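You operate a simulated robot arm through the tools that you are given. There is no shell and no other tool. Be economical: measure what you need, move in short steps, check, and stop when the job is done.

Carry out the task below with a simulated robot arm. There is one attempt and no reset: what you move stays moved.

JOB
Fetch the dark green socket and set it on the cream tray. Put the red carb from the stone top on the top of the washer lid and the gold carb on top of the white paper roll there. Open the tank lid. Do these in any order. Set down upright: carb.

The check looks at the end state, three seconds after you hand in, the way a careful person would. Anything else that was tipped, shoved, dropped, spilled or broken makes it a failure. A push-on lid holds only when it is set on centred and level and pressed home; a screw cap is set on level and turned clockwise until tight.

ROBOT AND FRAMES
A 7-joint arm with a two-finger parallel gripper on a trunk, on a base that drives. Base frame: it is fixed to the floor where the robot stands at the start and does not move with it; the origin is under the middle of the robot, x ahead of it, y to its left, z up; the surface under the hand at the start is at about z = 950. Lengths are in mm, angles in rad, forces in N, time in s.
With the tool pointing down near the work surface it reaches from about 360 to 780 mm from the robot's upright axis, wherever it stands. Its first joint turns from -2.496 to 2.496 rad. Places, roughly: cream tray (13x12x3 cm) [-300, 1800, 600]; tank lid [-300, 2200, 800]; top of the washer lid [700, -1400, 1100]. Payload 3 kg.
The TCP is the grasp point between the finger pads, 30 mm short of the fingertips. In the tool frame z runs along the fingers and y along their closing line. Largest opening 110 mm; finger width 20, thickness 10; the body of the gripper, 48 by 112 mm, starts 55 mm behind the TCP.
Orientation is that of the tool frame in the base frame, as a unit quaternion [w, x, y, z]. With the fingers straight down and closing along the base's y, the tool's x points along the base's -x, its y along +y and its z along -z.

CONTROLS
- The arm moves only by the tool arm_command. Its argument "motion" is a list of rows, each a list of 3 entries, a list of its own where there are three numbers: the turn, a rotation vector about the tool's x, y, z in rad, then the shift along the tool's x, y, z in mm, then the finger opening in mm, from 0 to 110. In form: [[[rx, ry, rz], [tx, ty, tz], hand], ...]. A call has 1 to 12 rows; each row shifts and turns the commanded pose from where the row before left it, along the tool's axes as they then stand. Rows are played at 5 a second. More than 50 mm and 0.15 rad between two rows, or a gripper value outside its range, and nothing of the call is played. Where a pose cannot be reached the arm comes as near as it can. A force on the tool above 40 N (or 10 N above the force at the start of the call, whichever is more), or a blocked arm, ends the call early, and 0.2 s more pass. The fingers move at their own pace (about 153 mm/s each) and stop on an object; they squeeze with about 22 N. The grip force told is the motor's: it shows also when the fingers shut on nothing. Time passes only in rows, and 0.2 s behind the last, so rows that do not move let the fingers close. It gives the time, the measured TCP pose, the force on the tool (base axes), the opening and the grip force at its end, in the units of the frame above (readings bear some noise), with the torque about the TCP (base axes, N m) and any sound that the robot's microphone picked up.
- Cameras (640 x 400 px; columns grow to the right, rows downward): "scene" is now at [459.8, -280.1, 1440.2]; the picture's right is [-0.00, -0.17, 0.99], its down [-0.43, 0.89, 0.15] and it looks along [-0.90, -0.43, -0.07] (base axes); focal length 214 px, centre (320, 200). "wrist" rides on the gripper at [72, 17, -103] in the tool frame; the picture's right is [-0.23, 0.97, 0.00], its down [-0.76, -0.18, -0.62] and it looks along [-0.61, -0.14, 0.78] (tool axes); focal length 222 px, centre (320, 200). There is no depth. A picture from a camera that has moved, and an enlarged one, comes with that camera's place and axes in the base frame and with its lens.
- snapshot(camera): a new picture of that camera. It takes no simulated time.
- raise_lower(by): slides the trunk up (or, below 0, down) by that many mm; the arm and the scene camera ride with it, the base frame stays. It gives what a move gives, with no picture.
- roll_base(legs): drives the robot by 1 to 6 legs, each [ahead, turn to the left] in mm and rad, along the robot's own axes; the way and the turn of a leg run together, so that a leg with both is an arc; at most 1500 mm and 3.142 rad a leg. The arm and the cameras ride along, it lands a little off, and it stops where it bumps. It gives what a move gives.
- head_to(pan, tilt): turns the head with the scene camera to pan (to the left, within 1.396 rad either way) and tilt (down, from -0.506 to 1.204), counted from straight ahead of the robot. It gives what a move gives.
- inspect(camera, box): a new picture of the part [left, top, right, bottom] of that camera's present view, enlarged. It takes no simulated time.
- sign_off(): hands the job in; it is judged then, once.

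Go step by step. Nothing tells you exact positions but the pictures and the camera data: compare them with the known pose of the tool, close in by small moves and look again before you grip or let go. The budget is 165 turns and 128 pictures, counting those below and the enlarged ones. Unless the task says otherwise, let go and move clear before handing in, and close with one line.

The tools are called after "Request:" by a JSON object that holds its "name" and its "arguments". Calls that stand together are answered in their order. arm_command: Moves the arm, as the interface text tells. Its arguments: {"type":"object","properties":{"motion":{"type":"array","items":{"type":"array"}}},"required":["motion"]} The other tools are called the same way: raise_lower (by) slides the trunk up or down; roll_base (legs) drives the base; head_to (pan, tilt) turns the head that bears the scene camera; snapshot (camera) takes a picture; inspect (camera, box) takes an enlarged picture of a part of a camera's view; sign_off () hands the job in.

At the start:

```text
t: 0.0
ee_pos: [445.8, -220.6, 1322.4]
ee_rot: [0.0, 0.004, 1.0, 0.0]
contact_force: [-0.1, -0.2, -0.5]
ft_torque: [0.0, 0.02, 0.0]
gripper_width: 110.1
grip_force: 0.0
trunk travel left (down, up): [-400.0, 90.0]
robot x, y, heading: [1.3, 7.4, -0.002]
head pan, tilt: [-1.4, 1.115]
```

scene: 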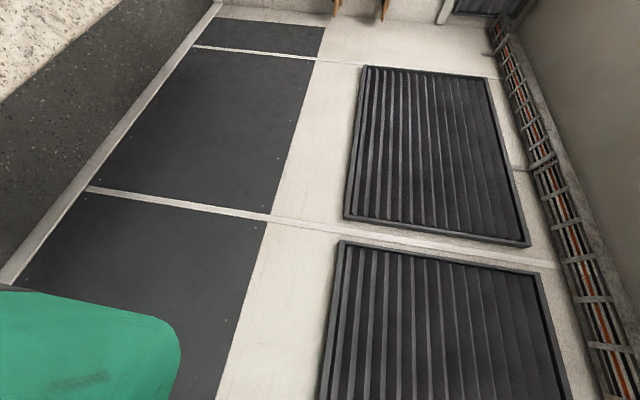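
wrist: 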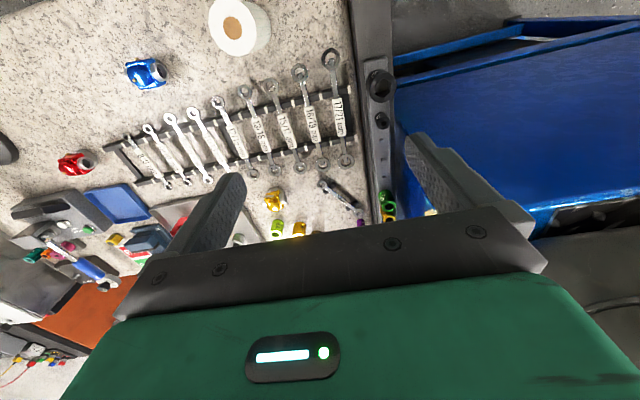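

The wrist view shows a stone bench with wrenches, a blue and a red carb, and a paper roll. The scene camera is turned away, so I'll bring the head round to look ahead.

Request:
{"name": "head_to", "arguments": {"pan": 0, "tilt": 0.7}}

Request:
{"name": "snapshot", "arguments": {"camera": "scene"}}

Request:
{"name": "snapshot", "arguments": {"camera": "wrist"}}

```text
t: 1.5
ee_pos: [444.4, -220.1, 1322.2]
ee_rot: [0.0, 0.003, 1.0, 0.001]
contact_force: [0.4, -0.2, -0.6]
ft_torque: [0.0, 0.01, 0.01]
gripper_width: 109.9
grip_force: 0.0
trunk travel left (down, up): [-400.0, 90.0]
robot x, y, heading: [0.8, 1.6, 0.002]
head pan, tilt: [0.0, 0.7]
```

```text
125 pictures are left
camera scene: at [491.1, -219.2, 1366.3], right [-0.01, -1.0, 0.0], down [-0.76, 0.01, 0.64], along [-0.64, 0.0, -0.76], focal length 214 px, centre (320, 200)
```

scene: 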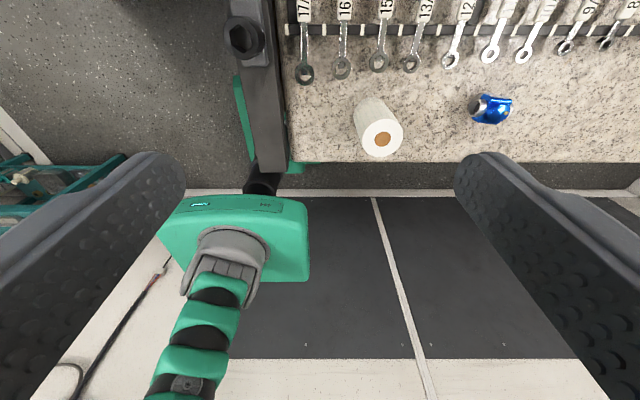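

```text
124 pictures are left
camera wrist: at [372.7, -202.0, 1427.0], right [0.23, 0.97, 0.0], down [0.76, -0.18, 0.62], along [0.61, -0.15, -0.78], focal length 222 px, centre (320, 200)
```

wrist: 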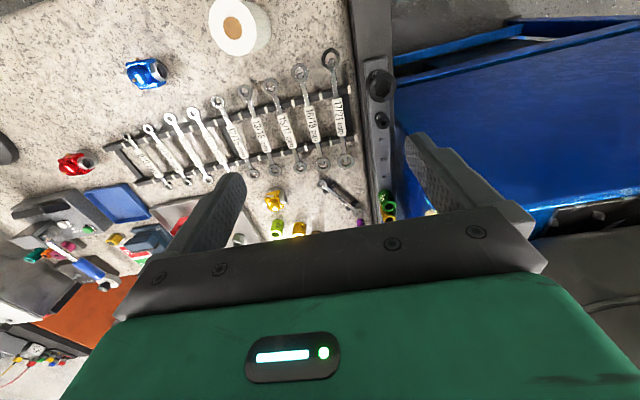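

The head camera evidently rides near the hand, and the two views agree on the stone bench and the paper roll. I'll look closer at the small items on the bench.

Request:
{"name": "inspect", "arguments": {"camera": "wrist", "box": [0, 120, 200, 320]}}

Request:
{"name": "inspect", "arguments": {"camera": "wrist", "box": [220, 140, 420, 265]}}

Request:
{"name": "head_to", "arguments": {"pan": 0, "tilt": -0.5}}

Request:
{"name": "snapshot", "arguments": {"camera": "scene"}}

```text
2.00 times, centred on (100, 220) of wrist
camera zoom: at [372.7, -202.0, 1427.0], right [0.23, 0.97, 0.0], down [0.76, -0.18, 0.62], along [0.61, -0.15, -0.78], focal length 444 px, centre (760, 160)
```

zoom: 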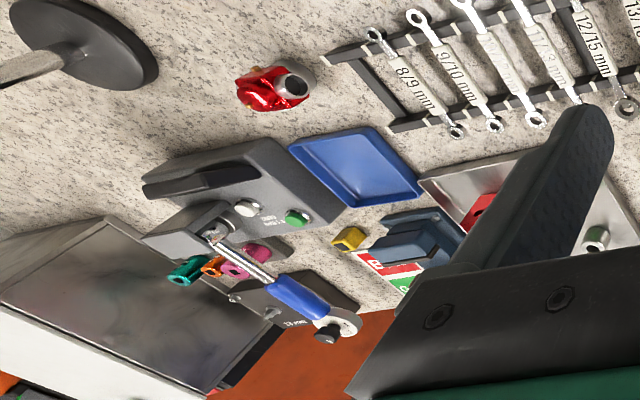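

```text
3.20 times, centred on (320, 202) of wrist
camera zoom: at [372.7, -202.0, 1427.0], right [0.23, 0.97, 0.0], down [0.76, -0.18, 0.62], along [0.61, -0.15, -0.78], focal length 711 px, centre (320, 192)
```

zoom: 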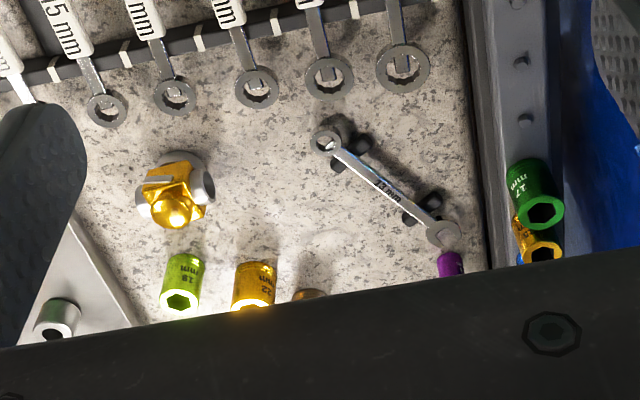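

```text
t: 2.9
ee_pos: [445.2, -219.3, 1322.7]
ee_rot: [-0.001, 0.004, 1.0, 0.0]
contact_force: [0.5, 0.3, -0.1]
ft_torque: [-0.02, 0.02, 0.0]
gripper_width: 110.2
grip_force: 0.1
trunk travel left (down, up): [-400.0, 90.0]
robot x, y, heading: [-2.5, 6.9, -0.001]
head pan, tilt: [0.0, -0.499]
```

```text
121 pictures are left
camera scene: at [594.9, -219.8, 1384.0], right [-0.01, -1.0, 0.0], down [-0.88, 0.01, -0.48], along [0.48, 0.0, -0.88], focal length 214 px, centre (320, 200)
```

scene: 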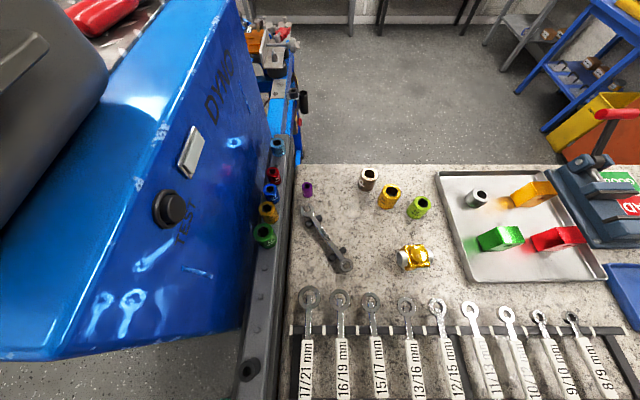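

The bench lies ahead: gold carb near (690, -390), and sockets on a rail and on the bench, with a green 17 mm one. I'll survey to the right and the left.

Request:
{"name": "head_to", "arguments": {"pan": -1.0, "tilt": -0.1}}

Request:
{"name": "snapshot", "arguments": {"camera": "scene"}}

Request:
{"name": "head_to", "arguments": {"pan": 1.2, "tilt": -0.1}}

Request:
{"name": "snapshot", "arguments": {"camera": "scene"}}

```text
t: 4.2
ee_pos: [445.7, -221.3, 1322.6]
ee_rot: [0.0, 0.004, 1.0, -0.001]
contact_force: [0.2, -0.7, 0.8]
ft_torque: [0.01, 0.0, 0.0]
gripper_width: 109.8
grip_force: 0.1
trunk travel left (down, up): [-400.0, 90.0]
robot x, y, heading: [-2.1, 5.9, -0.001]
head pan, tilt: [-1.0, -0.099]
```

```text
120 pictures are left
camera scene: at [563.4, -292.8, 1404.0], right [0.0, -0.54, 0.84], down [-1.0, -0.08, -0.05], along [0.09, -0.84, -0.54], focal length 214 px, centre (320, 200)
```

scene: 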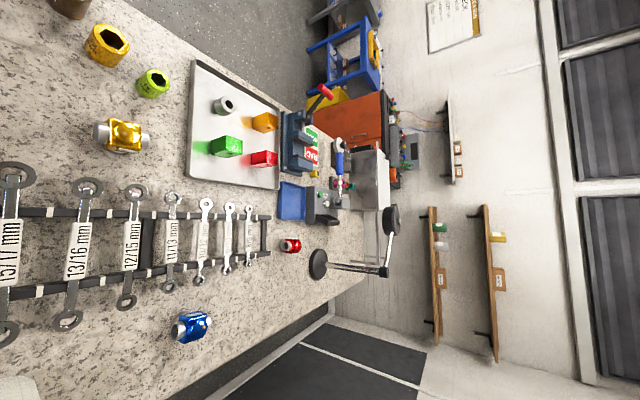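

```text
t: 6.3
ee_pos: [444.6, -220.1, 1323.3]
ee_rot: [0.0, 0.004, 1.0, 0.0]
contact_force: [-0.9, -0.2, -0.2]
ft_torque: [0.0, -0.03, 0.0]
gripper_width: 110.2
grip_force: 0.1
trunk travel left (down, up): [-400.0, 90.0]
robot x, y, heading: [-0.8, 8.8, 0.005]
head pan, tilt: [1.201, -0.099]
```

```text
119 pictures are left
camera scene: at [564.3, -138.4, 1419.6], right [0.0, -0.36, -0.93], down [-0.99, 0.1, -0.04], along [0.1, 0.93, -0.36], focal length 214 px, centre (320, 200)
```

scene: 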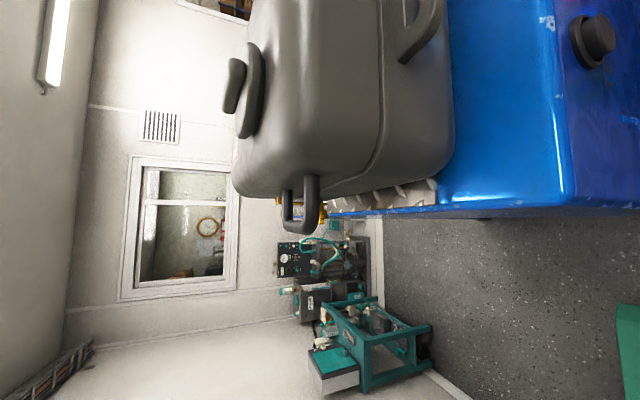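

The red carb is around (485, -810), and the washer stands past the far end of the bench. I'll shift the robot right along the bench so the gold carb and the roll are both in reach.

Request:
{"name": "head_to", "arguments": {"pan": 0, "tilt": -0.1}}

Request:
{"name": "roll_base", "arguments": {"legs": [[-40, 0], [0, -1.571], [400, 0], [0, 1.571]]}}

Request:
{"name": "snapshot", "arguments": {"camera": "scene"}}

Request:
{"name": "snapshot", "arguments": {"camera": "wrist"}}

```text
t: 7.7
ee_pos: [444.2, -220.7, 1322.7]
ee_rot: [-0.001, 0.002, 1.0, -0.001]
contact_force: [-0.1, 0.2, 0.6]
ft_torque: [0.0, -0.02, 0.01]
gripper_width: 109.9
grip_force: 0.0
trunk travel left (down, up): [-400.0, 90.0]
robot x, y, heading: [0.4, 6.4, -0.005]
head pan, tilt: [0.0, -0.099]
```

```text
t: 18.5
ee_pos: [403.7, -616.0, 1322.8]
ee_rot: [0.0, 0.004, 1.0, 0.0]
contact_force: [-0.3, 0.2, -1.1]
ft_torque: [-0.05, 0.0, -0.02]
gripper_width: 110.1
grip_force: 0.0
trunk travel left (down, up): [-400.0, 90.0]
robot x, y, heading: [-44.2, -416.7, -0.004]
head pan, tilt: [0.0, -0.099]
```

```text
118 pictures are left
camera scene: at [521.7, -616.7, 1364.1], right [-0.01, -1.0, 0.0], down [-1.0, 0.01, -0.1], along [0.1, 0.0, -1.0], focal length 214 px, centre (320, 200)
```

scene: 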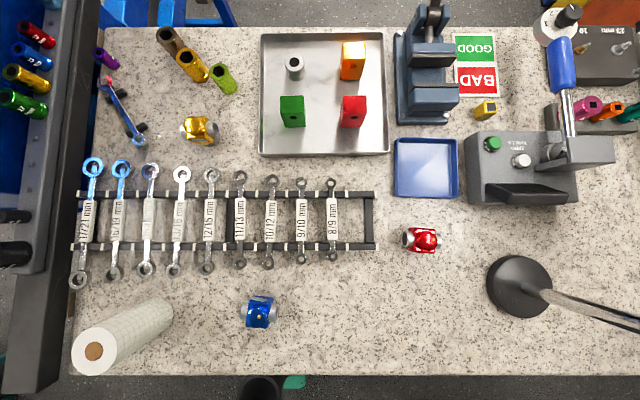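

```text
117 pictures are left
camera wrist: at [330.8, -598.7, 1427.0], right [0.24, 0.97, 0.0], down [0.76, -0.18, 0.62], along [0.61, -0.15, -0.78], focal length 222 px, centre (320, 200)
```

wrist: 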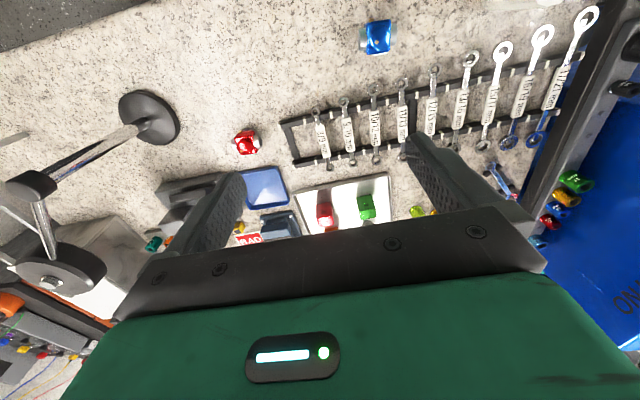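

This is a clear top-down view: roll standing at lower left, gold carb, red carb, sockets on the side rail. I'll zoom on the pieces that matter.

Request:
{"name": "inspect", "arguments": {"camera": "scene", "box": [0, 10, 260, 170]}}

Request:
{"name": "inspect", "arguments": {"camera": "scene", "box": [480, 0, 640, 130]}}

Request:
{"name": "inspect", "arguments": {"camera": "scene", "box": [380, 210, 460, 260]}}

Request:
{"name": "inspect", "arguments": {"camera": "scene", "box": [50, 270, 210, 370]}}

```text
2.46 times, centred on (130, 90) of scene
camera zoom: at [521.7, -616.7, 1364.1], right [-0.01, -1.0, 0.0], down [-1.0, 0.01, -0.1], along [0.1, 0.0, -1.0], focal length 528 px, centre (788, 471)
```

zoom: 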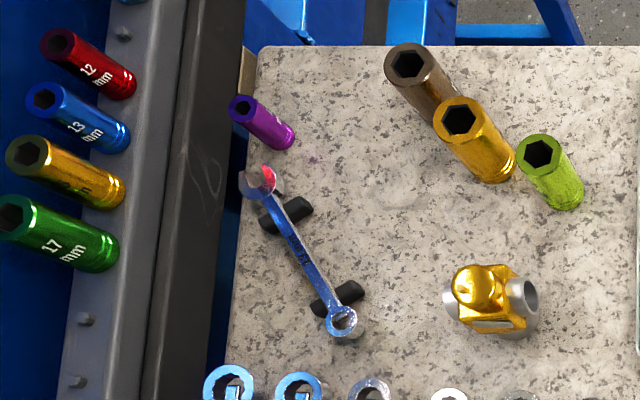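

```text
3.08 times, centred on (560, 65) of scene
camera zoom: at [521.7, -616.7, 1364.1], right [-0.01, -1.0, 0.0], down [-1.0, 0.01, -0.1], along [0.1, 0.0, -1.0], focal length 660 px, centre (-418, 615)
```

zoom: 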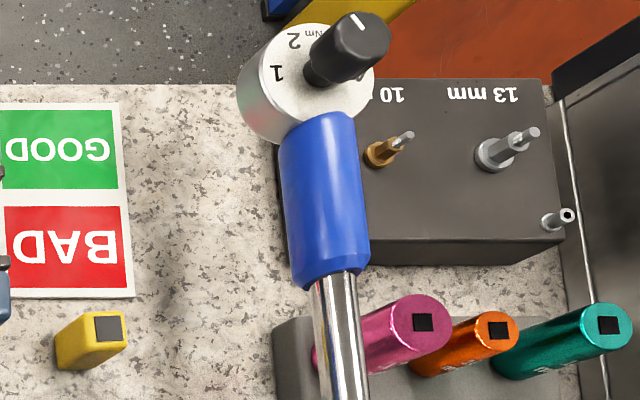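

```text
8.00 times, centred on (420, 235) of scene
camera zoom: at [521.7, -616.7, 1364.1], right [-0.01, -1.0, 0.0], down [-1.0, 0.01, -0.1], along [0.1, 0.0, -1.0], focal length 1716 px, centre (-480, -80)
```

zoom: 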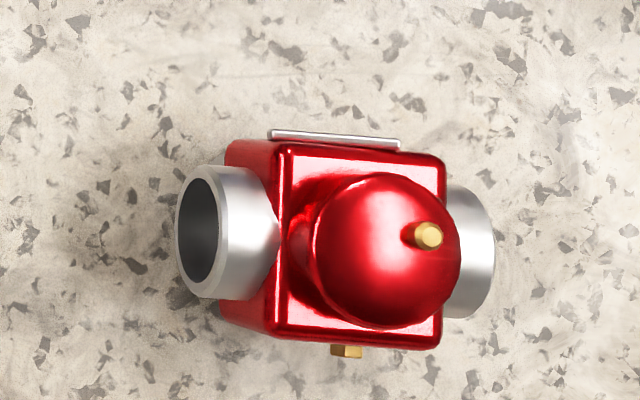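

```text
4.00 times, centred on (130, 320) of scene
camera zoom: at [521.7, -616.7, 1364.1], right [-0.01, -1.0, 0.0], down [-1.0, 0.01, -0.1], along [0.1, 0.0, -1.0], focal length 858 px, centre (1080, -280)
```

zoom: 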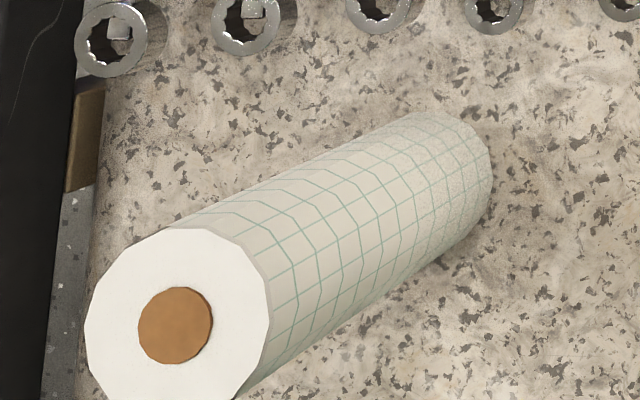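

The dark green 17 mm socket stands on the side rail. The gold carb is at about (695, -390), the red one at (487, -794), and the roll at (356, -321) with its top at about z 1065. I'll move the hand above the gold carb.

Request:
{"name": "arm_command", "arguments": {"motion": [[[0, 0, 0], [-32.3, 25.1, 19], 110], [[0, 0, 0], [-32.3, 25.1, 19], 110], [[0, 0, 0], [-32.3, 25.1, 19], 110], [[0, 0, 0], [-32.3, 25.1, 19], 110], [[0, 0, 0], [-32.3, 25.1, 19], 110], [[0, 0, 0], [-32.3, 25.1, 19], 110], [[0, 0, 0], [-32.3, 25.1, 19], 110], [[0, 0, 0], [-32.3, 25.1, 19], 110], [[0, 0, 0], [-32.3, 25.1, 19], 110], [[0, 0, 0], [0, 0, 0], 110]]}}

Request:
{"name": "head_to", "arguments": {"pan": 0, "tilt": 0.6}}

Request:
{"name": "snapshot", "arguments": {"camera": "scene"}}

Request:
{"name": "snapshot", "arguments": {"camera": "wrist"}}

```text
t: 20.7
ee_pos: [698.2, -393.4, 1151.2]
ee_rot: [-0.001, 0.004, 1.0, 0.001]
contact_force: [0.1, 1.7, 0.1]
ft_torque: [0.03, 0.01, 0.05]
gripper_width: 109.8
grip_force: 0.0
trunk travel left (down, up): [-400.0, 90.0]
robot x, y, heading: [-40.8, -412.6, -0.003]
head pan, tilt: [0.0, -0.099]
```

```text
t: 21.8
ee_pos: [697.7, -394.4, 1151.8]
ee_rot: [-0.001, 0.004, 1.0, 0.0]
contact_force: [-0.4, 0.2, 0.4]
ft_torque: [-0.02, -0.04, -0.01]
gripper_width: 110.1
grip_force: 0.0
trunk travel left (down, up): [-400.0, 90.0]
robot x, y, heading: [-40.6, -411.7, -0.007]
head pan, tilt: [0.0, 0.6]
```

```text
112 pictures are left
camera scene: at [752.1, -393.5, 1192.4], right [-0.01, -1.0, 0.0], down [-0.82, 0.01, 0.57], along [-0.57, 0.0, -0.82], focal length 214 px, centre (320, 200)
```

scene: 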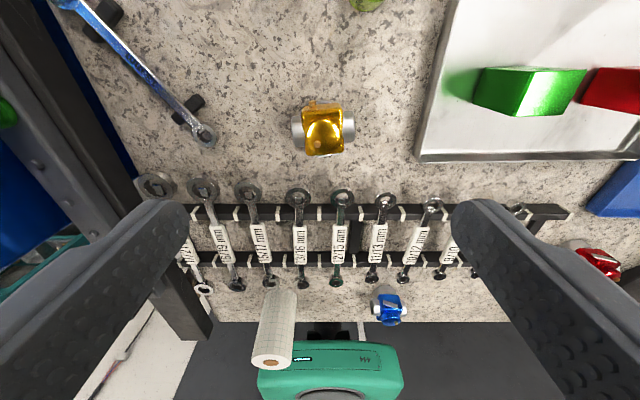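

```text
111 pictures are left
camera wrist: at [625.1, -376.0, 1256.6], right [0.24, 0.97, 0.0], down [0.76, -0.18, 0.62], along [0.6, -0.15, -0.78], focal length 222 px, centre (320, 200)
```

wrist: 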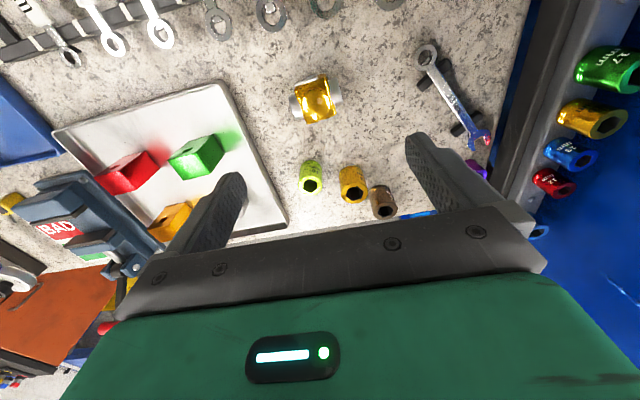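

The views put the gold carb at (690, -398), barrel nearly along y. I'll lower partway, centred, and check.

Request:
{"name": "arm_command", "arguments": {"motion": [[[0, 0, 0], [4, -2, 40], 110], [[0, 0, 0], [4, -2, 40], 110], [[0, 0, 0], [0, 0, 0], 110]]}}

Request:
{"name": "inspect", "arguments": {"camera": "scene", "box": [220, 40, 420, 165]}}

Request:
{"name": "inspect", "arguments": {"camera": "wrist", "box": [220, 60, 420, 185]}}

```text
t: 22.6
ee_pos: [689.0, -398.9, 1073.0]
ee_rot: [0.0, 0.005, 1.0, 0.0]
contact_force: [-0.3, 0.8, 0.9]
ft_torque: [0.02, 0.0, -0.01]
gripper_width: 109.9
grip_force: 0.0
trunk travel left (down, up): [-400.0, 90.0]
robot x, y, heading: [-44.0, -413.5, -0.004]
head pan, tilt: [0.0, 0.6]
```

```text
3.20 times, centred on (320, 102) of scene
camera zoom: at [743.9, -397.4, 1112.4], right [-0.01, -1.0, 0.0], down [-0.82, 0.01, 0.57], along [-0.57, 0.0, -0.82], focal length 686 px, centre (320, 512)
```

zoom: 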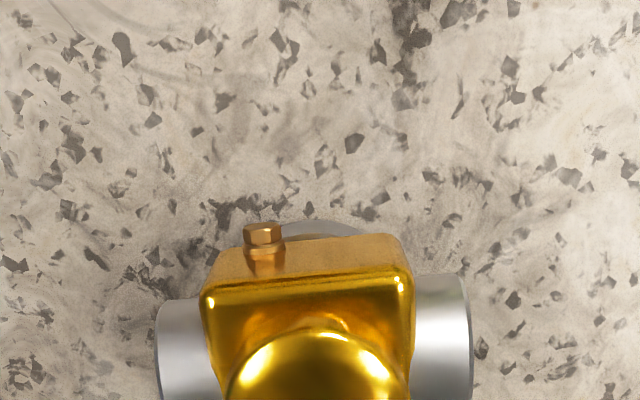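

```text
3.20 times, centred on (320, 122) of wrist
camera zoom: at [616.9, -379.9, 1176.6], right [0.24, 0.97, 0.0], down [0.76, -0.18, 0.62], along [0.61, -0.15, -0.78], focal length 711 px, centre (320, 448)
```

zoom: 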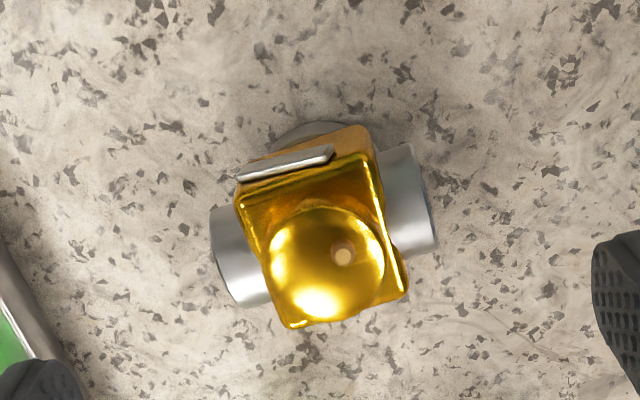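

The barrel is yawed about 0.08 rad and roughly 66 mm long. I'll match the yaw, descend and grip its ends.

Request:
{"name": "arm_command", "arguments": {"motion": [[[0, 0, -0.08], [0, 2, 30], 110], [[0, 0, 0], [0, 0, 30], 110], [[0, 0, 0], [0, 0, 25], 110], [[0, 0, 0], [0, 0, 0], 110], [[0, 0, 0], [0, 0, 0], 50], [[0, 0, 0], [0, 0, 0], 50], [[0, 0, 0], [0, 0, 0], 50]]}}

Request:
{"name": "snapshot", "arguments": {"camera": "wrist"}}

Request:
{"name": "snapshot", "arguments": {"camera": "scene"}}

```text
t: 24.2
ee_pos: [688.1, -396.6, 986.8]
ee_rot: [-0.001, -0.036, 0.999, 0.0]
contact_force: [0.3, 0.3, 0.4]
ft_torque: [0.02, -0.03, -0.02]
gripper_width: 57.8
grip_force: 22.1
trunk travel left (down, up): [-400.0, 90.0]
robot x, y, heading: [-42.3, -415.8, -0.007]
head pan, tilt: [0.0, 0.6]
```

```text
108 pictures are left
camera wrist: at [615.0, -383.1, 1091.1], right [0.16, 0.99, 0.0], down [0.77, -0.12, 0.62], along [0.61, -0.1, -0.78], focal length 222 px, centre (320, 200)
```

wrist: 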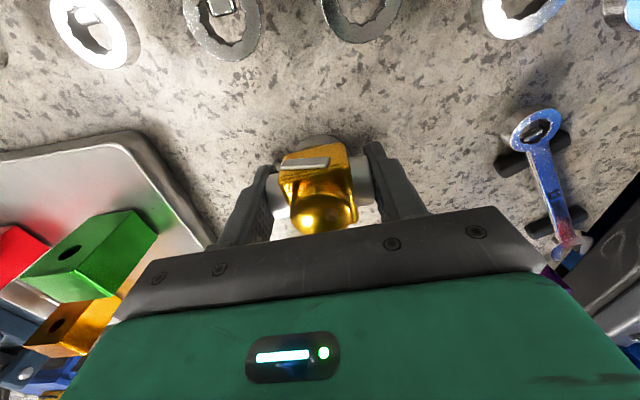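

```text
107 pictures are left
camera scene: at [742.9, -390.3, 1026.9], right [0.07, -1.0, 0.0], down [-0.82, -0.06, 0.57], along [-0.56, -0.04, -0.82], focal length 214 px, centre (320, 200)
```

scene: 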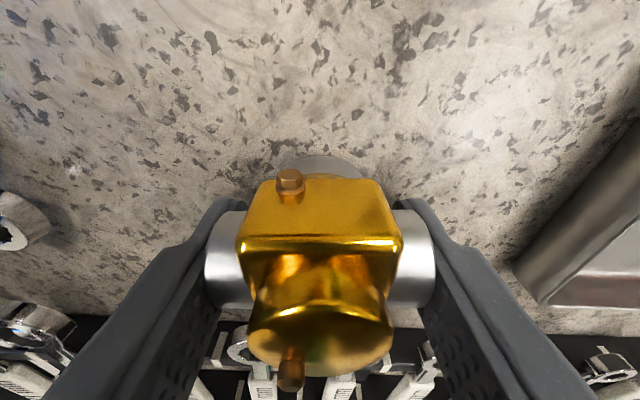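

The gold carb is gripped centred at 57.8 mm. I'll lift it and carry it toward the roll, stopping short to look.

Request:
{"name": "arm_command", "arguments": {"motion": [[[0, 0, 0], [0, 0, -20], 50], [[0, 0, 0], [0, 0, -45], 50], [[0, 0, 0], [0, 0, -45], 50], [[0, 0, 0], [0, 0, -45], 50], [[0, 0, 0], [0, 0, -45], 50], [[0, 0, 0.04], [40, 15, 0], 50], [[0, 0, 0.04], [43, 12, 0], 50], [[0, 0, 0], [43, 12, 0], 50], [[0, 0, 0], [43, 12, 0], 50], [[0, 0, 0], [43, 12, 0], 50], [[0, 0, 0], [0, 0, 0], 50]]}}

Request:
{"name": "snapshot", "arguments": {"camera": "scene"}}

Request:
{"name": "snapshot", "arguments": {"camera": "wrist"}}

```text
t: 26.6
ee_pos: [474.1, -336.0, 1185.7]
ee_rot: [0.0, 0.005, 1.0, 0.0]
contact_force: [-0.1, 0.1, -1.9]
ft_torque: [-0.02, 0.0, 0.0]
gripper_width: 57.7
grip_force: 22.1
trunk travel left (down, up): [-400.0, 90.0]
robot x, y, heading: [-41.9, -414.7, -0.007]
head pan, tilt: [0.0, 0.6]
```

```text
106 pictures are left
camera scene: at [528.4, -335.0, 1226.5], right [-0.01, -1.0, 0.0], down [-0.82, 0.01, 0.57], along [-0.57, 0.0, -0.82], focal length 214 px, centre (320, 200)
```

scene: 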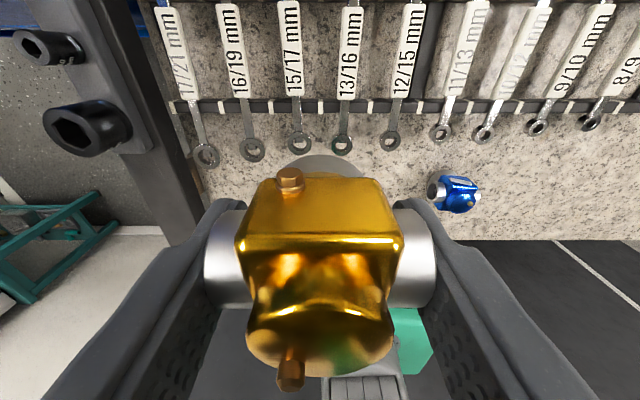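

```text
105 pictures are left
camera wrist: at [401.4, -317.5, 1290.6], right [0.24, 0.97, 0.0], down [0.76, -0.18, 0.62], along [0.61, -0.15, -0.78], focal length 222 px, centre (320, 200)
```

wrist: 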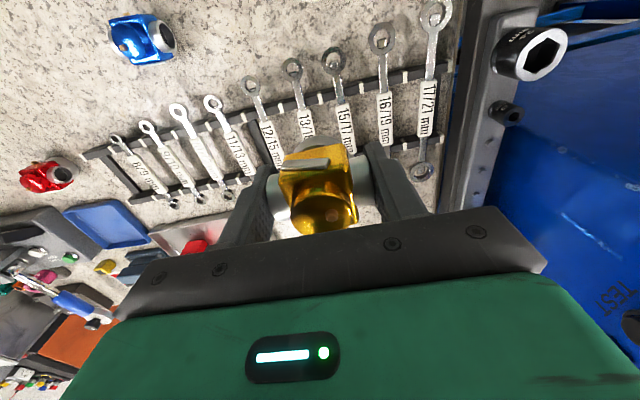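

The roll is hidden behind the carb. I'll move closer above it, still well clear, so the wrist camera sees it.

Request:
{"name": "arm_command", "arguments": {"motion": [[[0, 0, 0], [40, 5, 0], 50], [[0, 0, 0], [40, 5, 0], 50], [[0, 0, 0], [30, 5, 0], 50], [[0, 0, 0], [0, 0, 0], 50]]}}

Request:
{"name": "snapshot", "arguments": {"camera": "wrist"}}

Request:
{"name": "head_to", "arguments": {"pan": 0.5, "tilt": 0.9}}

Request:
{"name": "snapshot", "arguments": {"camera": "scene"}}

```text
t: 27.6
ee_pos: [364.0, -318.0, 1185.0]
ee_rot: [0.0, 0.004, 1.0, 0.0]
contact_force: [-0.1, -0.1, -1.3]
ft_torque: [0.02, -0.02, 0.02]
gripper_width: 57.9
grip_force: 21.9
trunk travel left (down, up): [-400.0, 90.0]
robot x, y, heading: [-42.4, -411.9, -0.005]
head pan, tilt: [0.0, 0.6]
```

```text
104 pictures are left
camera wrist: at [291.6, -300.4, 1290.0], right [0.24, 0.97, 0.0], down [0.76, -0.18, 0.62], along [0.61, -0.15, -0.78], focal length 222 px, centre (320, 200)
```

wrist: 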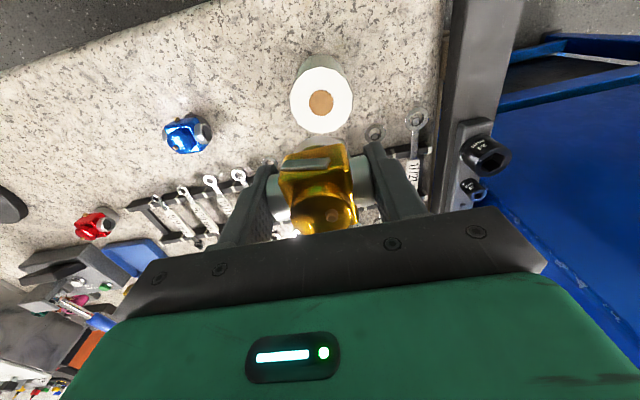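

```text
t: 28.5
ee_pos: [364.3, -319.2, 1186.0]
ee_rot: [-0.001, 0.004, 1.0, 0.0]
contact_force: [0.0, 0.2, -2.7]
ft_torque: [0.0, 0.03, 0.01]
gripper_width: 57.8
grip_force: 22.5
trunk travel left (down, up): [-400.0, 90.0]
robot x, y, heading: [-42.4, -413.7, -0.005]
head pan, tilt: [0.499, 0.901]
```

```text
103 pictures are left
camera scene: at [394.6, -281.6, 1248.0], right [-0.01, -0.88, -0.48], down [-0.62, -0.37, 0.69], along [-0.78, 0.3, -0.55], focal length 214 px, centre (320, 200)
```

scene: 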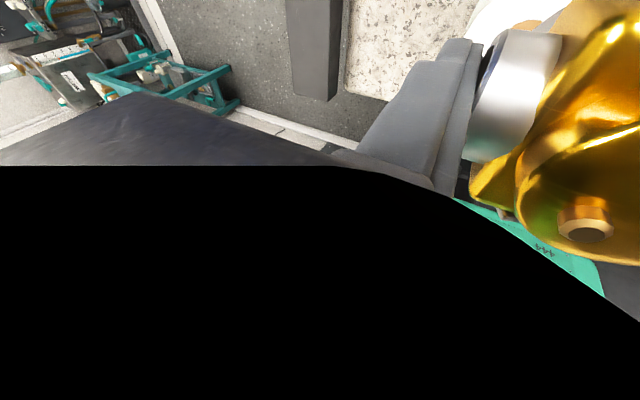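

The lines from two views meet at roll top (352, -315), z about 1060. I'll centre over it and lower to just above.

Request:
{"name": "arm_command", "arguments": {"motion": [[[0, 0, 0], [14, 4, 25], 50], [[0, 0, 0], [0, 0, 25], 50], [[0, 0, 0], [0, 0, 25], 50], [[0, 0, 0], [0, 0, 0], 50]]}}

Request:
{"name": "snapshot", "arguments": {"camera": "wrist"}}

Request:
{"name": "head_to", "arguments": {"pan": 0, "tilt": 0.3}}

Request:
{"name": "snapshot", "arguments": {"camera": "scene"}}

```text
t: 29.5
ee_pos: [352.0, -316.0, 1111.6]
ee_rot: [0.0, 0.005, 1.0, 0.0]
contact_force: [0.7, 0.2, -0.9]
ft_torque: [-0.03, -0.04, 0.01]
gripper_width: 57.9
grip_force: 22.3
trunk travel left (down, up): [-400.0, 90.0]
robot x, y, heading: [-44.8, -414.9, -0.007]
head pan, tilt: [0.499, 0.901]
```

```text
102 pictures are left
camera wrist: at [279.0, -297.7, 1216.0], right [0.24, 0.97, 0.0], down [0.76, -0.18, 0.62], along [0.61, -0.15, -0.78], focal length 222 px, centre (320, 200)
```

wrist: 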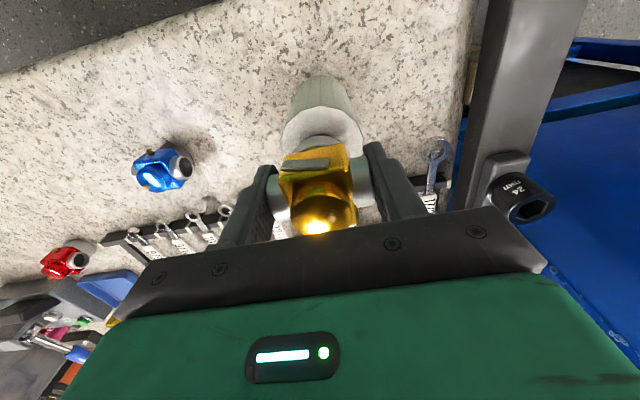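

```text
t: 30.5
ee_pos: [351.7, -316.1, 1111.4]
ee_rot: [0.0, 0.005, 1.0, -0.001]
contact_force: [-1.2, -0.1, -1.8]
ft_torque: [0.0, 0.04, 0.02]
gripper_width: 57.8
grip_force: 22.1
trunk travel left (down, up): [-400.0, 90.0]
robot x, y, heading: [-46.0, -413.4, -0.006]
head pan, tilt: [0.0, 0.3]
```

```text
101 pictures are left
camera scene: at [433.3, -315.4, 1147.0], right [-0.01, -1.0, 0.0], down [-0.95, 0.01, 0.3], along [-0.3, 0.0, -0.95], focal length 214 px, centre (320, 200)
```

scene: 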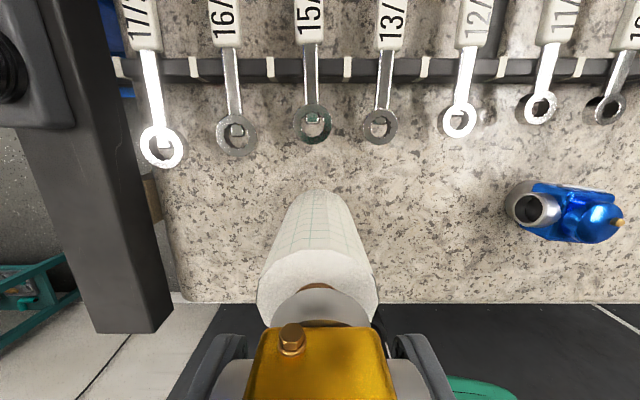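

The carb base disc and the roll top both centre at about x 352. I'll lower the last bit while watching the force.

Request:
{"name": "arm_command", "arguments": {"motion": [[[0, 0, 0], [0, 0, 6], 50], [[0, 0, 0], [0, 0, 4], 50], [[0, 0, 0], [0, 0, 0], 50]]}}

Request:
{"name": "inspect", "arguments": {"camera": "scene", "box": [220, 220, 420, 345]}}

```text
t: 31.3
ee_pos: [352.0, -315.3, 1102.0]
ee_rot: [-0.001, 0.005, 1.0, 0.0]
contact_force: [0.4, 0.6, -2.2]
ft_torque: [-0.01, 0.02, 0.01]
gripper_width: 57.4
grip_force: 21.7
trunk travel left (down, up): [-400.0, 90.0]
robot x, y, heading: [-40.9, -415.5, -0.008]
head pan, tilt: [0.0, 0.3]
```

```text
3.20 times, centred on (320, 282) of scene
camera zoom: at [432.8, -314.7, 1136.8], right [-0.01, -1.0, 0.0], down [-0.95, 0.01, 0.3], along [-0.3, 0.0, -0.95], focal length 686 px, centre (320, -64)
```

zoom: 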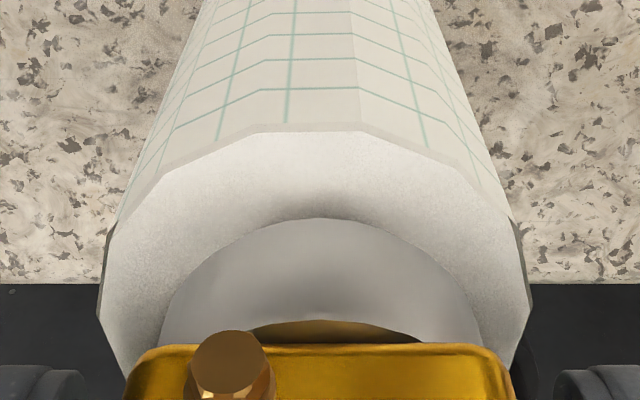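

Nearly touching and well centred. I'll nudge it 2 mm forward and step down gently.

Request:
{"name": "arm_command", "arguments": {"motion": [[[0, 0, 0], [-2, 0, 1.5], 50], [[0, 0, 0], [0, 0, 1.5], 50], [[0, 0, 0], [0, 0, 0], 50]]}}

```text
t: 32.1
ee_pos: [352.8, -316.1, 1099.0]
ee_rot: [0.0, 0.004, 1.0, 0.0]
contact_force: [-0.6, 0.5, -1.9]
ft_torque: [0.0, 0.04, -0.02]
gripper_width: 57.9
grip_force: 22.1
trunk travel left (down, up): [-400.0, 90.0]
robot x, y, heading: [-41.9, -413.1, -0.009]
head pan, tilt: [0.0, 0.3]
```

Request:
{"name": "arm_command", "arguments": {"motion": [[[0, 0, 0], [0, 0, 1.5], 50], [[0, 0, 0], [0, 0, 1], 50], [[0, 0, 0], [0, 0, 0], 50]]}}

Request:
{"name": "inspect", "arguments": {"camera": "scene", "box": [220, 220, 420, 345]}}

```text
t: 32.9
ee_pos: [353.2, -316.5, 1095.6]
ee_rot: [-0.001, 0.005, 1.0, 0.0]
contact_force: [0.2, 0.2, -1.8]
ft_torque: [0.03, 0.01, 0.02]
gripper_width: 57.6
grip_force: 22.0
trunk travel left (down, up): [-400.0, 90.0]
robot x, y, heading: [-41.7, -419.9, -0.001]
head pan, tilt: [0.0, 0.3]
```

```text
3.20 times, centred on (320, 282) of scene
camera zoom: at [434.4, -315.2, 1131.8], right [-0.01, -1.0, 0.0], down [-0.96, 0.01, 0.3], along [-0.3, 0.0, -0.96], focal length 686 px, centre (320, -64)
```

zoom: 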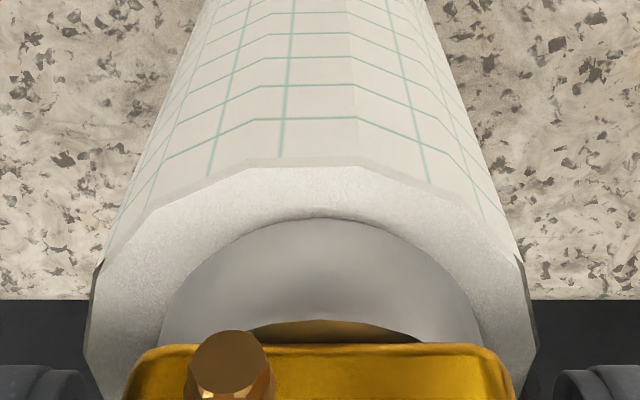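

Request:
{"name": "arm_command", "arguments": {"motion": [[[0, 0, 0], [0, 0, 1.5], 50], [[0, 0, 0], [0, 0, 0], 50]]}}

Request:
{"name": "arm_command", "arguments": {"motion": [[[0, 0, 0], [0, 0, 1.5], 50], [[0, 0, 0], [0, 0, 0], 50]]}}

Request:
{"name": "arm_command", "arguments": {"motion": [[[0, 0, 0], [0, 0, 1.0], 50], [[0, 0, 0], [0, 0, 0], 50]]}}

```text
t: 33.5
ee_pos: [352.5, -315.9, 1095.2]
ee_rot: [0.001, 0.004, 1.0, -0.001]
contact_force: [1.0, -1.8, 16.6]
ft_torque: [-0.06, -0.02, 0.03]
gripper_width: 57.7
grip_force: 21.6
trunk travel left (down, up): [-400.0, 90.0]
robot x, y, heading: [-42.5, -416.8, -0.01]
head pan, tilt: [0.0, 0.3]
```

```text
t: 34.1
ee_pos: [352.5, -314.7, 1092.5]
ee_rot: [0.001, 0.005, 1.0, 0.0]
contact_force: [-1.0, -0.1, 16.4]
ft_torque: [0.0, -0.01, 0.0]
gripper_width: 57.9
grip_force: 21.9
trunk travel left (down, up): [-400.0, 90.0]
robot x, y, heading: [-40.5, -415.7, -0.005]
head pan, tilt: [0.0, 0.3]
```

```text
t: 34.7
ee_pos: [352.9, -315.8, 1092.5]
ee_rot: [0.0, 0.004, 1.0, 0.0]
contact_force: [-0.2, -2.5, 15.7]
ft_torque: [-0.05, -0.04, 0.0]
gripper_width: 57.6
grip_force: 22.0
trunk travel left (down, up): [-400.0, 90.0]
robot x, y, heading: [-39.9, -412.8, -0.006]
head pan, tilt: [0.0, 0.3]
```

Contact was felt near TCP 1095 and the carb is seated. I'll open and rise straight up.

Request:
{"name": "arm_command", "arguments": {"motion": [[[0, 0, 0], [0, 0, -1], 62], [[0, 0, 0], [0, 0, 0], 75], [[0, 0, 0], [0, 0, 0], 100], [[0, 0, 0], [0, 0, 0], 100], [[0, 0, 0], [0, 0, -40], 100], [[0, 0, 0], [0, 0, -45], 100], [[0, 0, 0], [0, 0, -45], 100], [[0, 0, 0], [0, 0, 0], 100]]}}

Request:
{"name": "snapshot", "arguments": {"camera": "wrist"}}

Request:
{"name": "snapshot", "arguments": {"camera": "scene"}}

```text
t: 36.5
ee_pos: [352.7, -313.0, 1224.9]
ee_rot: [0.0, 0.005, 1.0, 0.001]
contact_force: [-0.1, -0.1, 0.4]
ft_torque: [-0.02, 0.01, 0.04]
gripper_width: 99.8
grip_force: 0.1
trunk travel left (down, up): [-400.0, 90.0]
robot x, y, heading: [-39.9, -415.5, -0.001]
head pan, tilt: [0.0, 0.3]
```

```text
98 pictures are left
camera wrist: at [279.6, -295.3, 1329.2], right [0.24, 0.97, 0.0], down [0.76, -0.18, 0.62], along [0.6, -0.15, -0.78], focal length 222 px, centre (320, 200)
```

wrist: 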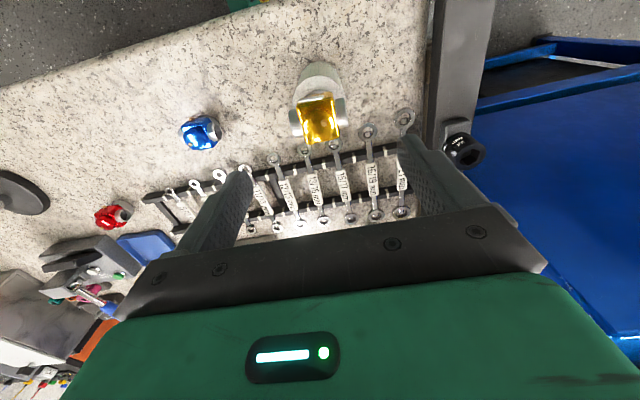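

```text
97 pictures are left
camera scene: at [434.0, -313.0, 1260.0], right [-0.01, -1.0, 0.0], down [-0.95, 0.01, 0.3], along [-0.3, 0.0, -0.95], focal length 214 px, centre (320, 200)
```

scene: 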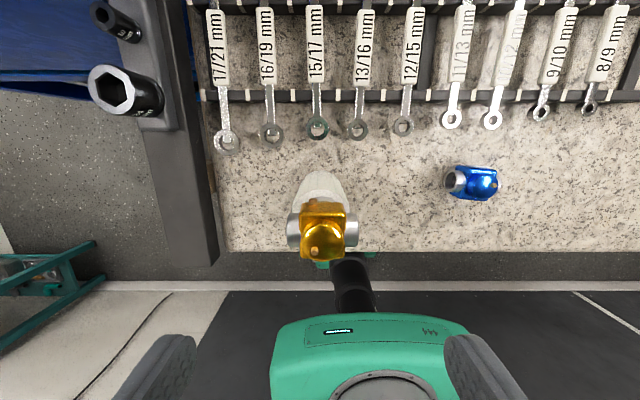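

The gold carb stands upright and centred on the roll. The red carb is reachable from here, so I'll move over it.

Request:
{"name": "arm_command", "arguments": {"motion": [[[0, 0, 0], [-12.2, -43.7, 0], 100], [[0, 0, 0], [-12.2, -43.7, 0], 100], [[0, 0, 0], [-12.2, -43.7, 0], 100], [[0, 0, 0], [-12.2, -43.7, 10], 100], [[0, 0, 0], [-12.2, -43.7, 10], 100], [[0, 0, 0], [-12.2, -43.7, 15], 105], [[0, 0, 0], [-12.2, -43.7, 15], 105], [[0, 0, 0], [-12.2, -43.7, 15], 105], [[0, 0, 0], [-12.2, -43.7, 15], 105], [[0, 0, 0], [-12.2, -43.7, 15], 105], [[0, 0, 0], [-12.2, -43.7, 15], 105], [[0, 0, 0], [0, 0, 0], 105]]}}

Request:
{"name": "head_to", "arguments": {"pan": 0, "tilt": 0.2}}

Request:
{"name": "snapshot", "arguments": {"camera": "scene"}}

Request:
{"name": "snapshot", "arguments": {"camera": "wrist"}}

```text
t: 39.1
ee_pos: [484.3, -796.9, 1114.9]
ee_rot: [0.0, 0.004, 1.0, 0.0]
contact_force: [0.0, -0.2, -1.3]
ft_torque: [0.05, 0.02, -0.01]
gripper_width: 105.1
grip_force: 0.1
trunk travel left (down, up): [-400.0, 90.0]
robot x, y, heading: [-37.7, -415.9, -0.012]
head pan, tilt: [0.0, 0.3]
```

```text
t: 39.8
ee_pos: [483.6, -795.5, 1114.2]
ee_rot: [0.0, 0.003, 1.0, 0.001]
contact_force: [0.2, -0.1, 0.8]
ft_torque: [-0.01, 0.03, 0.02]
gripper_width: 105.1
grip_force: 0.0
trunk travel left (down, up): [-400.0, 90.0]
robot x, y, heading: [-42.1, -415.6, -0.0]
head pan, tilt: [0.0, 0.201]
```

```text
96 pictures are left
camera scene: at [575.0, -796.3, 1150.4], right [-0.01, -1.0, 0.0], down [-0.98, 0.01, 0.2], along [-0.2, 0.0, -0.98], focal length 214 px, centre (320, 200)
```

scene: 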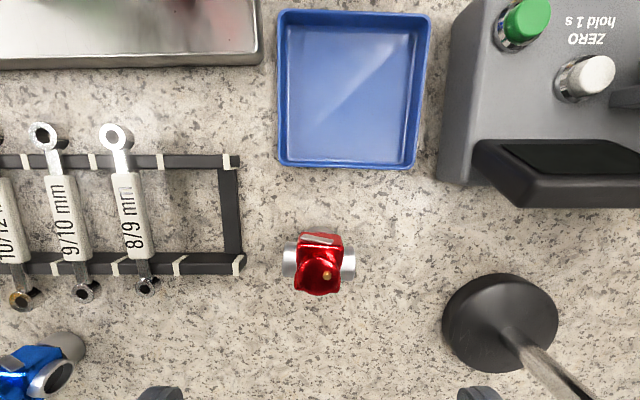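

```text
95 pictures are left
camera wrist: at [411.3, -778.5, 1219.4], right [0.24, 0.97, 0.0], down [0.76, -0.18, 0.62], along [0.6, -0.15, -0.78], focal length 222 px, centre (320, 200)
```

wrist: 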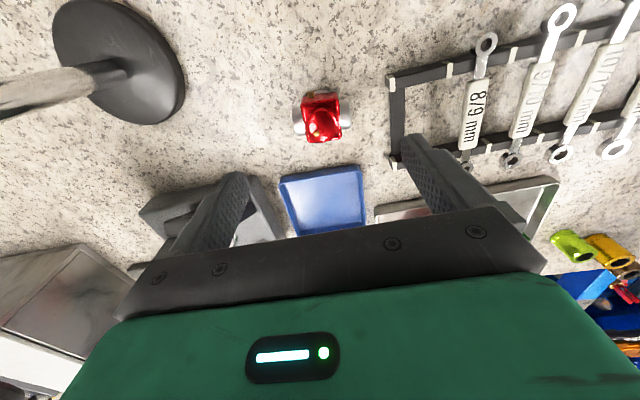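

Request:
{"name": "inspect", "arguments": {"camera": "scene", "box": [260, 220, 380, 295]}}

```text
5.33 times, centred on (320, 258) of scene
camera zoom: at [575.0, -796.3, 1150.4], right [-0.01, -1.0, 0.0], down [-0.98, 0.01, 0.2], along [-0.2, 0.0, -0.98], focal length 1144 px, centre (320, -107)
```

zoom: 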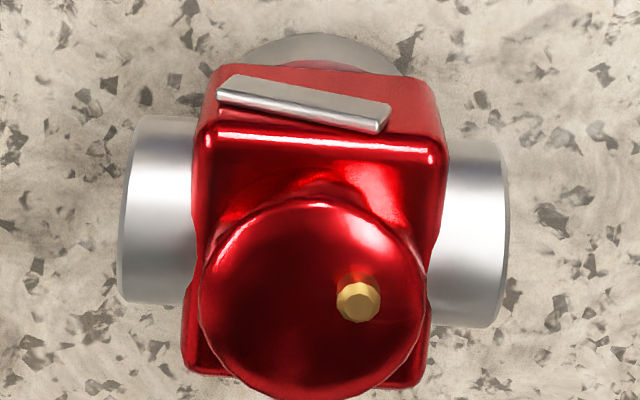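

Request:
{"name": "arm_command", "arguments": {"motion": [[[0, 0, 0.079], [-2, 1, 30], 110], [[0, 0, 0], [0, 0, 35], 110], [[0, 0, 0], [0, 0, 35], 110], [[0, 0, 0], [0, 0, 27], 110], [[0, 0, 0], [0, 0, 0], 110], [[0, 0, 0], [0, 0, 0], 50], [[0, 0, 0], [0, 0, 0], 50], [[0, 0, 0], [0, 0, 0], 50]]}}

Request:
{"name": "snapshot", "arguments": {"camera": "wrist"}}

```text
t: 41.6
ee_pos: [485.4, -796.1, 986.7]
ee_rot: [0.0, 0.043, 0.999, 0.0]
contact_force: [0.7, 0.4, -0.6]
ft_torque: [-0.02, -0.02, -0.01]
gripper_width: 58.0
grip_force: 21.9
trunk travel left (down, up): [-400.0, 90.0]
robot x, y, heading: [-45.2, -415.0, -0.004]
head pan, tilt: [0.0, 0.201]
```

```text
93 pictures are left
camera wrist: at [415.1, -772.1, 1091.4], right [0.31, 0.95, 0.0], down [0.74, -0.24, 0.62], along [0.59, -0.19, -0.78], focal length 222 px, centre (320, 200)
```

wrist: 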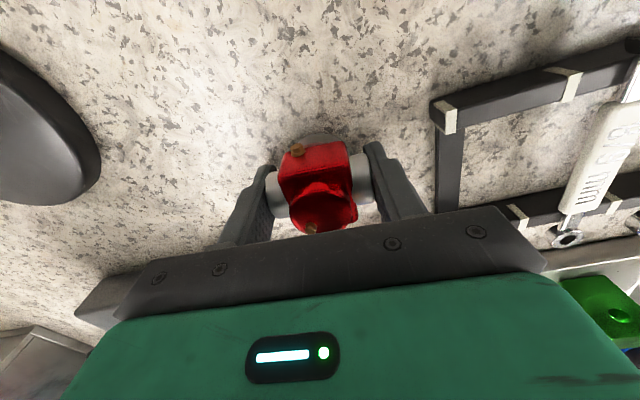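

The red carb is held. I'll lift it high and look toward the washer and the lamp to plan the drive.

Request:
{"name": "arm_command", "arguments": {"motion": [[[0, 0, 0], [0, 0, -20], 50], [[0, 0, 0], [0, 0, -45], 50], [[0, 0, 0], [0, 0, -45], 50], [[0, 0, 0], [0, 0, -45], 50], [[0, 0, -0.079], [0, 0, -45], 50], [[0, 0, 0], [0, 0, -45], 50], [[0, 0, 0], [0, 45, -20], 50], [[0, 0, 0], [0, 45, 0], 50], [[0, 0, 0], [0, 45, 0], 50], [[0, 0, 0], [0, 45, 0], 50], [[0, 0, 0], [0, 0, 0], 50]]}}

Request:
{"name": "head_to", "arguments": {"pan": -0.9, "tilt": -0.4}}

Request:
{"name": "snapshot", "arguments": {"camera": "scene"}}

Request:
{"name": "snapshot", "arguments": {"camera": "wrist"}}

```text
t: 44.0
ee_pos: [490.0, -617.4, 1250.1]
ee_rot: [-0.001, 0.004, 1.0, 0.0]
contact_force: [0.8, -0.2, -1.2]
ft_torque: [-0.02, 0.02, -0.03]
gripper_width: 58.0
grip_force: 22.5
trunk travel left (down, up): [-400.0, 90.0]
robot x, y, heading: [-44.6, -413.3, -0.005]
head pan, tilt: [0.0, 0.201]
```

```text
t: 45.2
ee_pos: [490.1, -618.0, 1250.2]
ee_rot: [-0.001, 0.004, 1.0, 0.001]
contact_force: [0.3, -0.4, -2.0]
ft_torque: [0.03, 0.01, 0.02]
gripper_width: 57.8
grip_force: 21.8
trunk travel left (down, up): [-400.0, 90.0]
robot x, y, heading: [-38.3, -414.6, -0.008]
head pan, tilt: [-0.901, -0.4]
```

```text
92 pictures are left
camera scene: at [632.0, -675.2, 1332.8], right [0.0, -0.62, 0.78], down [-0.92, -0.3, -0.24], along [0.38, -0.72, -0.57], focal length 214 px, centre (320, 200)
```

scene: 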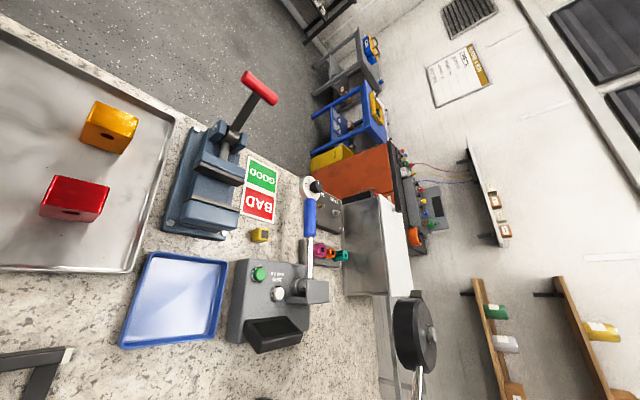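

```text
91 pictures are left
camera wrist: at [417.3, -599.7, 1354.2], right [0.24, 0.97, 0.0], down [0.76, -0.18, 0.62], along [0.61, -0.15, -0.78], focal length 222 px, centre (320, 200)
```

wrist: 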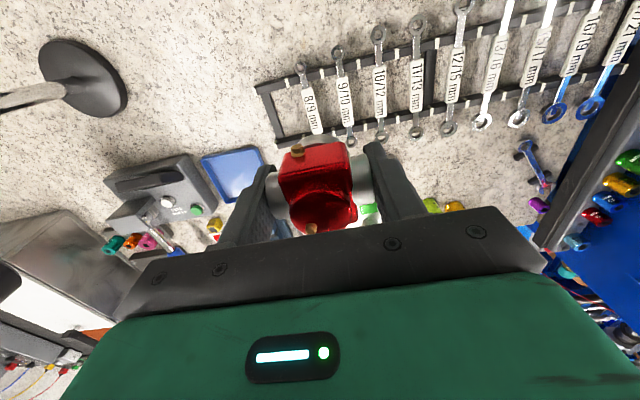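

The white lid of the washer lies beyond the bench end, around y -1290 to -1590. The lamp head hangs near (557, -1118, 1205), and the aisle looks clear. I'll drive along to stand before the washer.

Request:
{"name": "roll_base", "arguments": {"legs": [[0, -1.571], [990, 0], [0, 1.571]]}}

Request:
{"name": "head_to", "arguments": {"pan": 0, "tilt": -0.4}}

Request:
{"name": "snapshot", "arguments": {"camera": "scene"}}

Request:
{"name": "snapshot", "arguments": {"camera": "wrist"}}

```text
t: 58.1
ee_pos: [497.0, -1587.6, 1249.6]
ee_rot: [-0.001, -0.006, 1.0, 0.0]
contact_force: [0.1, -0.3, -0.2]
ft_torque: [-0.01, 0.05, 0.02]
gripper_width: 57.7
grip_force: 21.7
trunk travel left (down, up): [-400.0, 90.0]
robot x, y, heading: [-39.6, -1440.7, 0.009]
head pan, tilt: [-0.901, -0.4]
```

```text
t: 59.3
ee_pos: [495.2, -1588.7, 1251.3]
ee_rot: [-0.002, -0.007, 1.0, 0.0]
contact_force: [0.1, -0.3, -1.4]
ft_torque: [-0.02, 0.02, 0.02]
gripper_width: 57.9
grip_force: 22.0
trunk travel left (down, up): [-400.0, 90.0]
robot x, y, heading: [-39.7, -1443.6, 0.008]
head pan, tilt: [0.0, -0.4]
```

```text
90 pictures are left
camera scene: at [637.6, -1585.8, 1305.6], right [0.01, -1.0, 0.0], down [-0.92, -0.01, -0.39], along [0.39, 0.0, -0.92], focal length 214 px, centre (320, 200)
```

scene: 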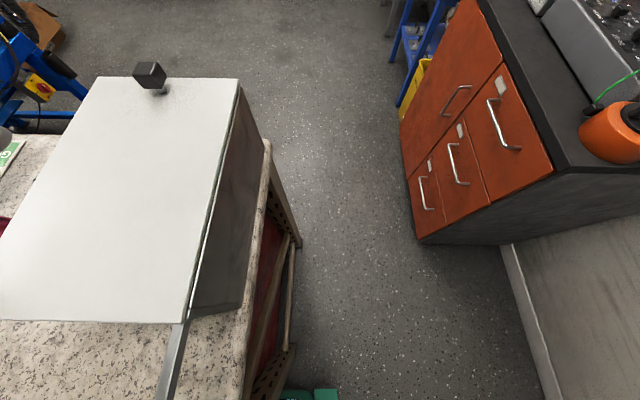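

```text
89 pictures are left
camera wrist: at [422.0, -1571.9, 1354.6], right [0.22, 0.98, 0.0], down [0.76, -0.17, 0.62], along [0.61, -0.13, -0.78], focal length 222 px, centre (320, 200)
```

wrist: 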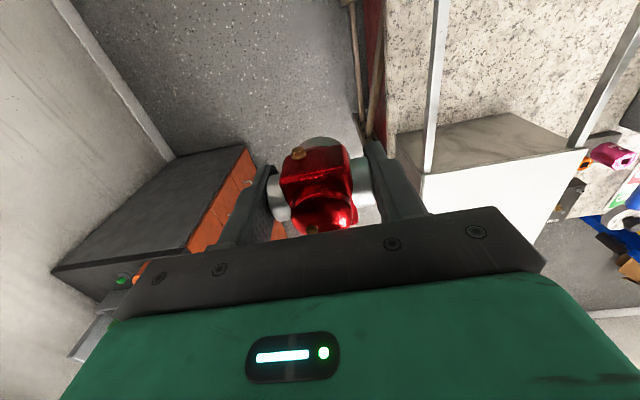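

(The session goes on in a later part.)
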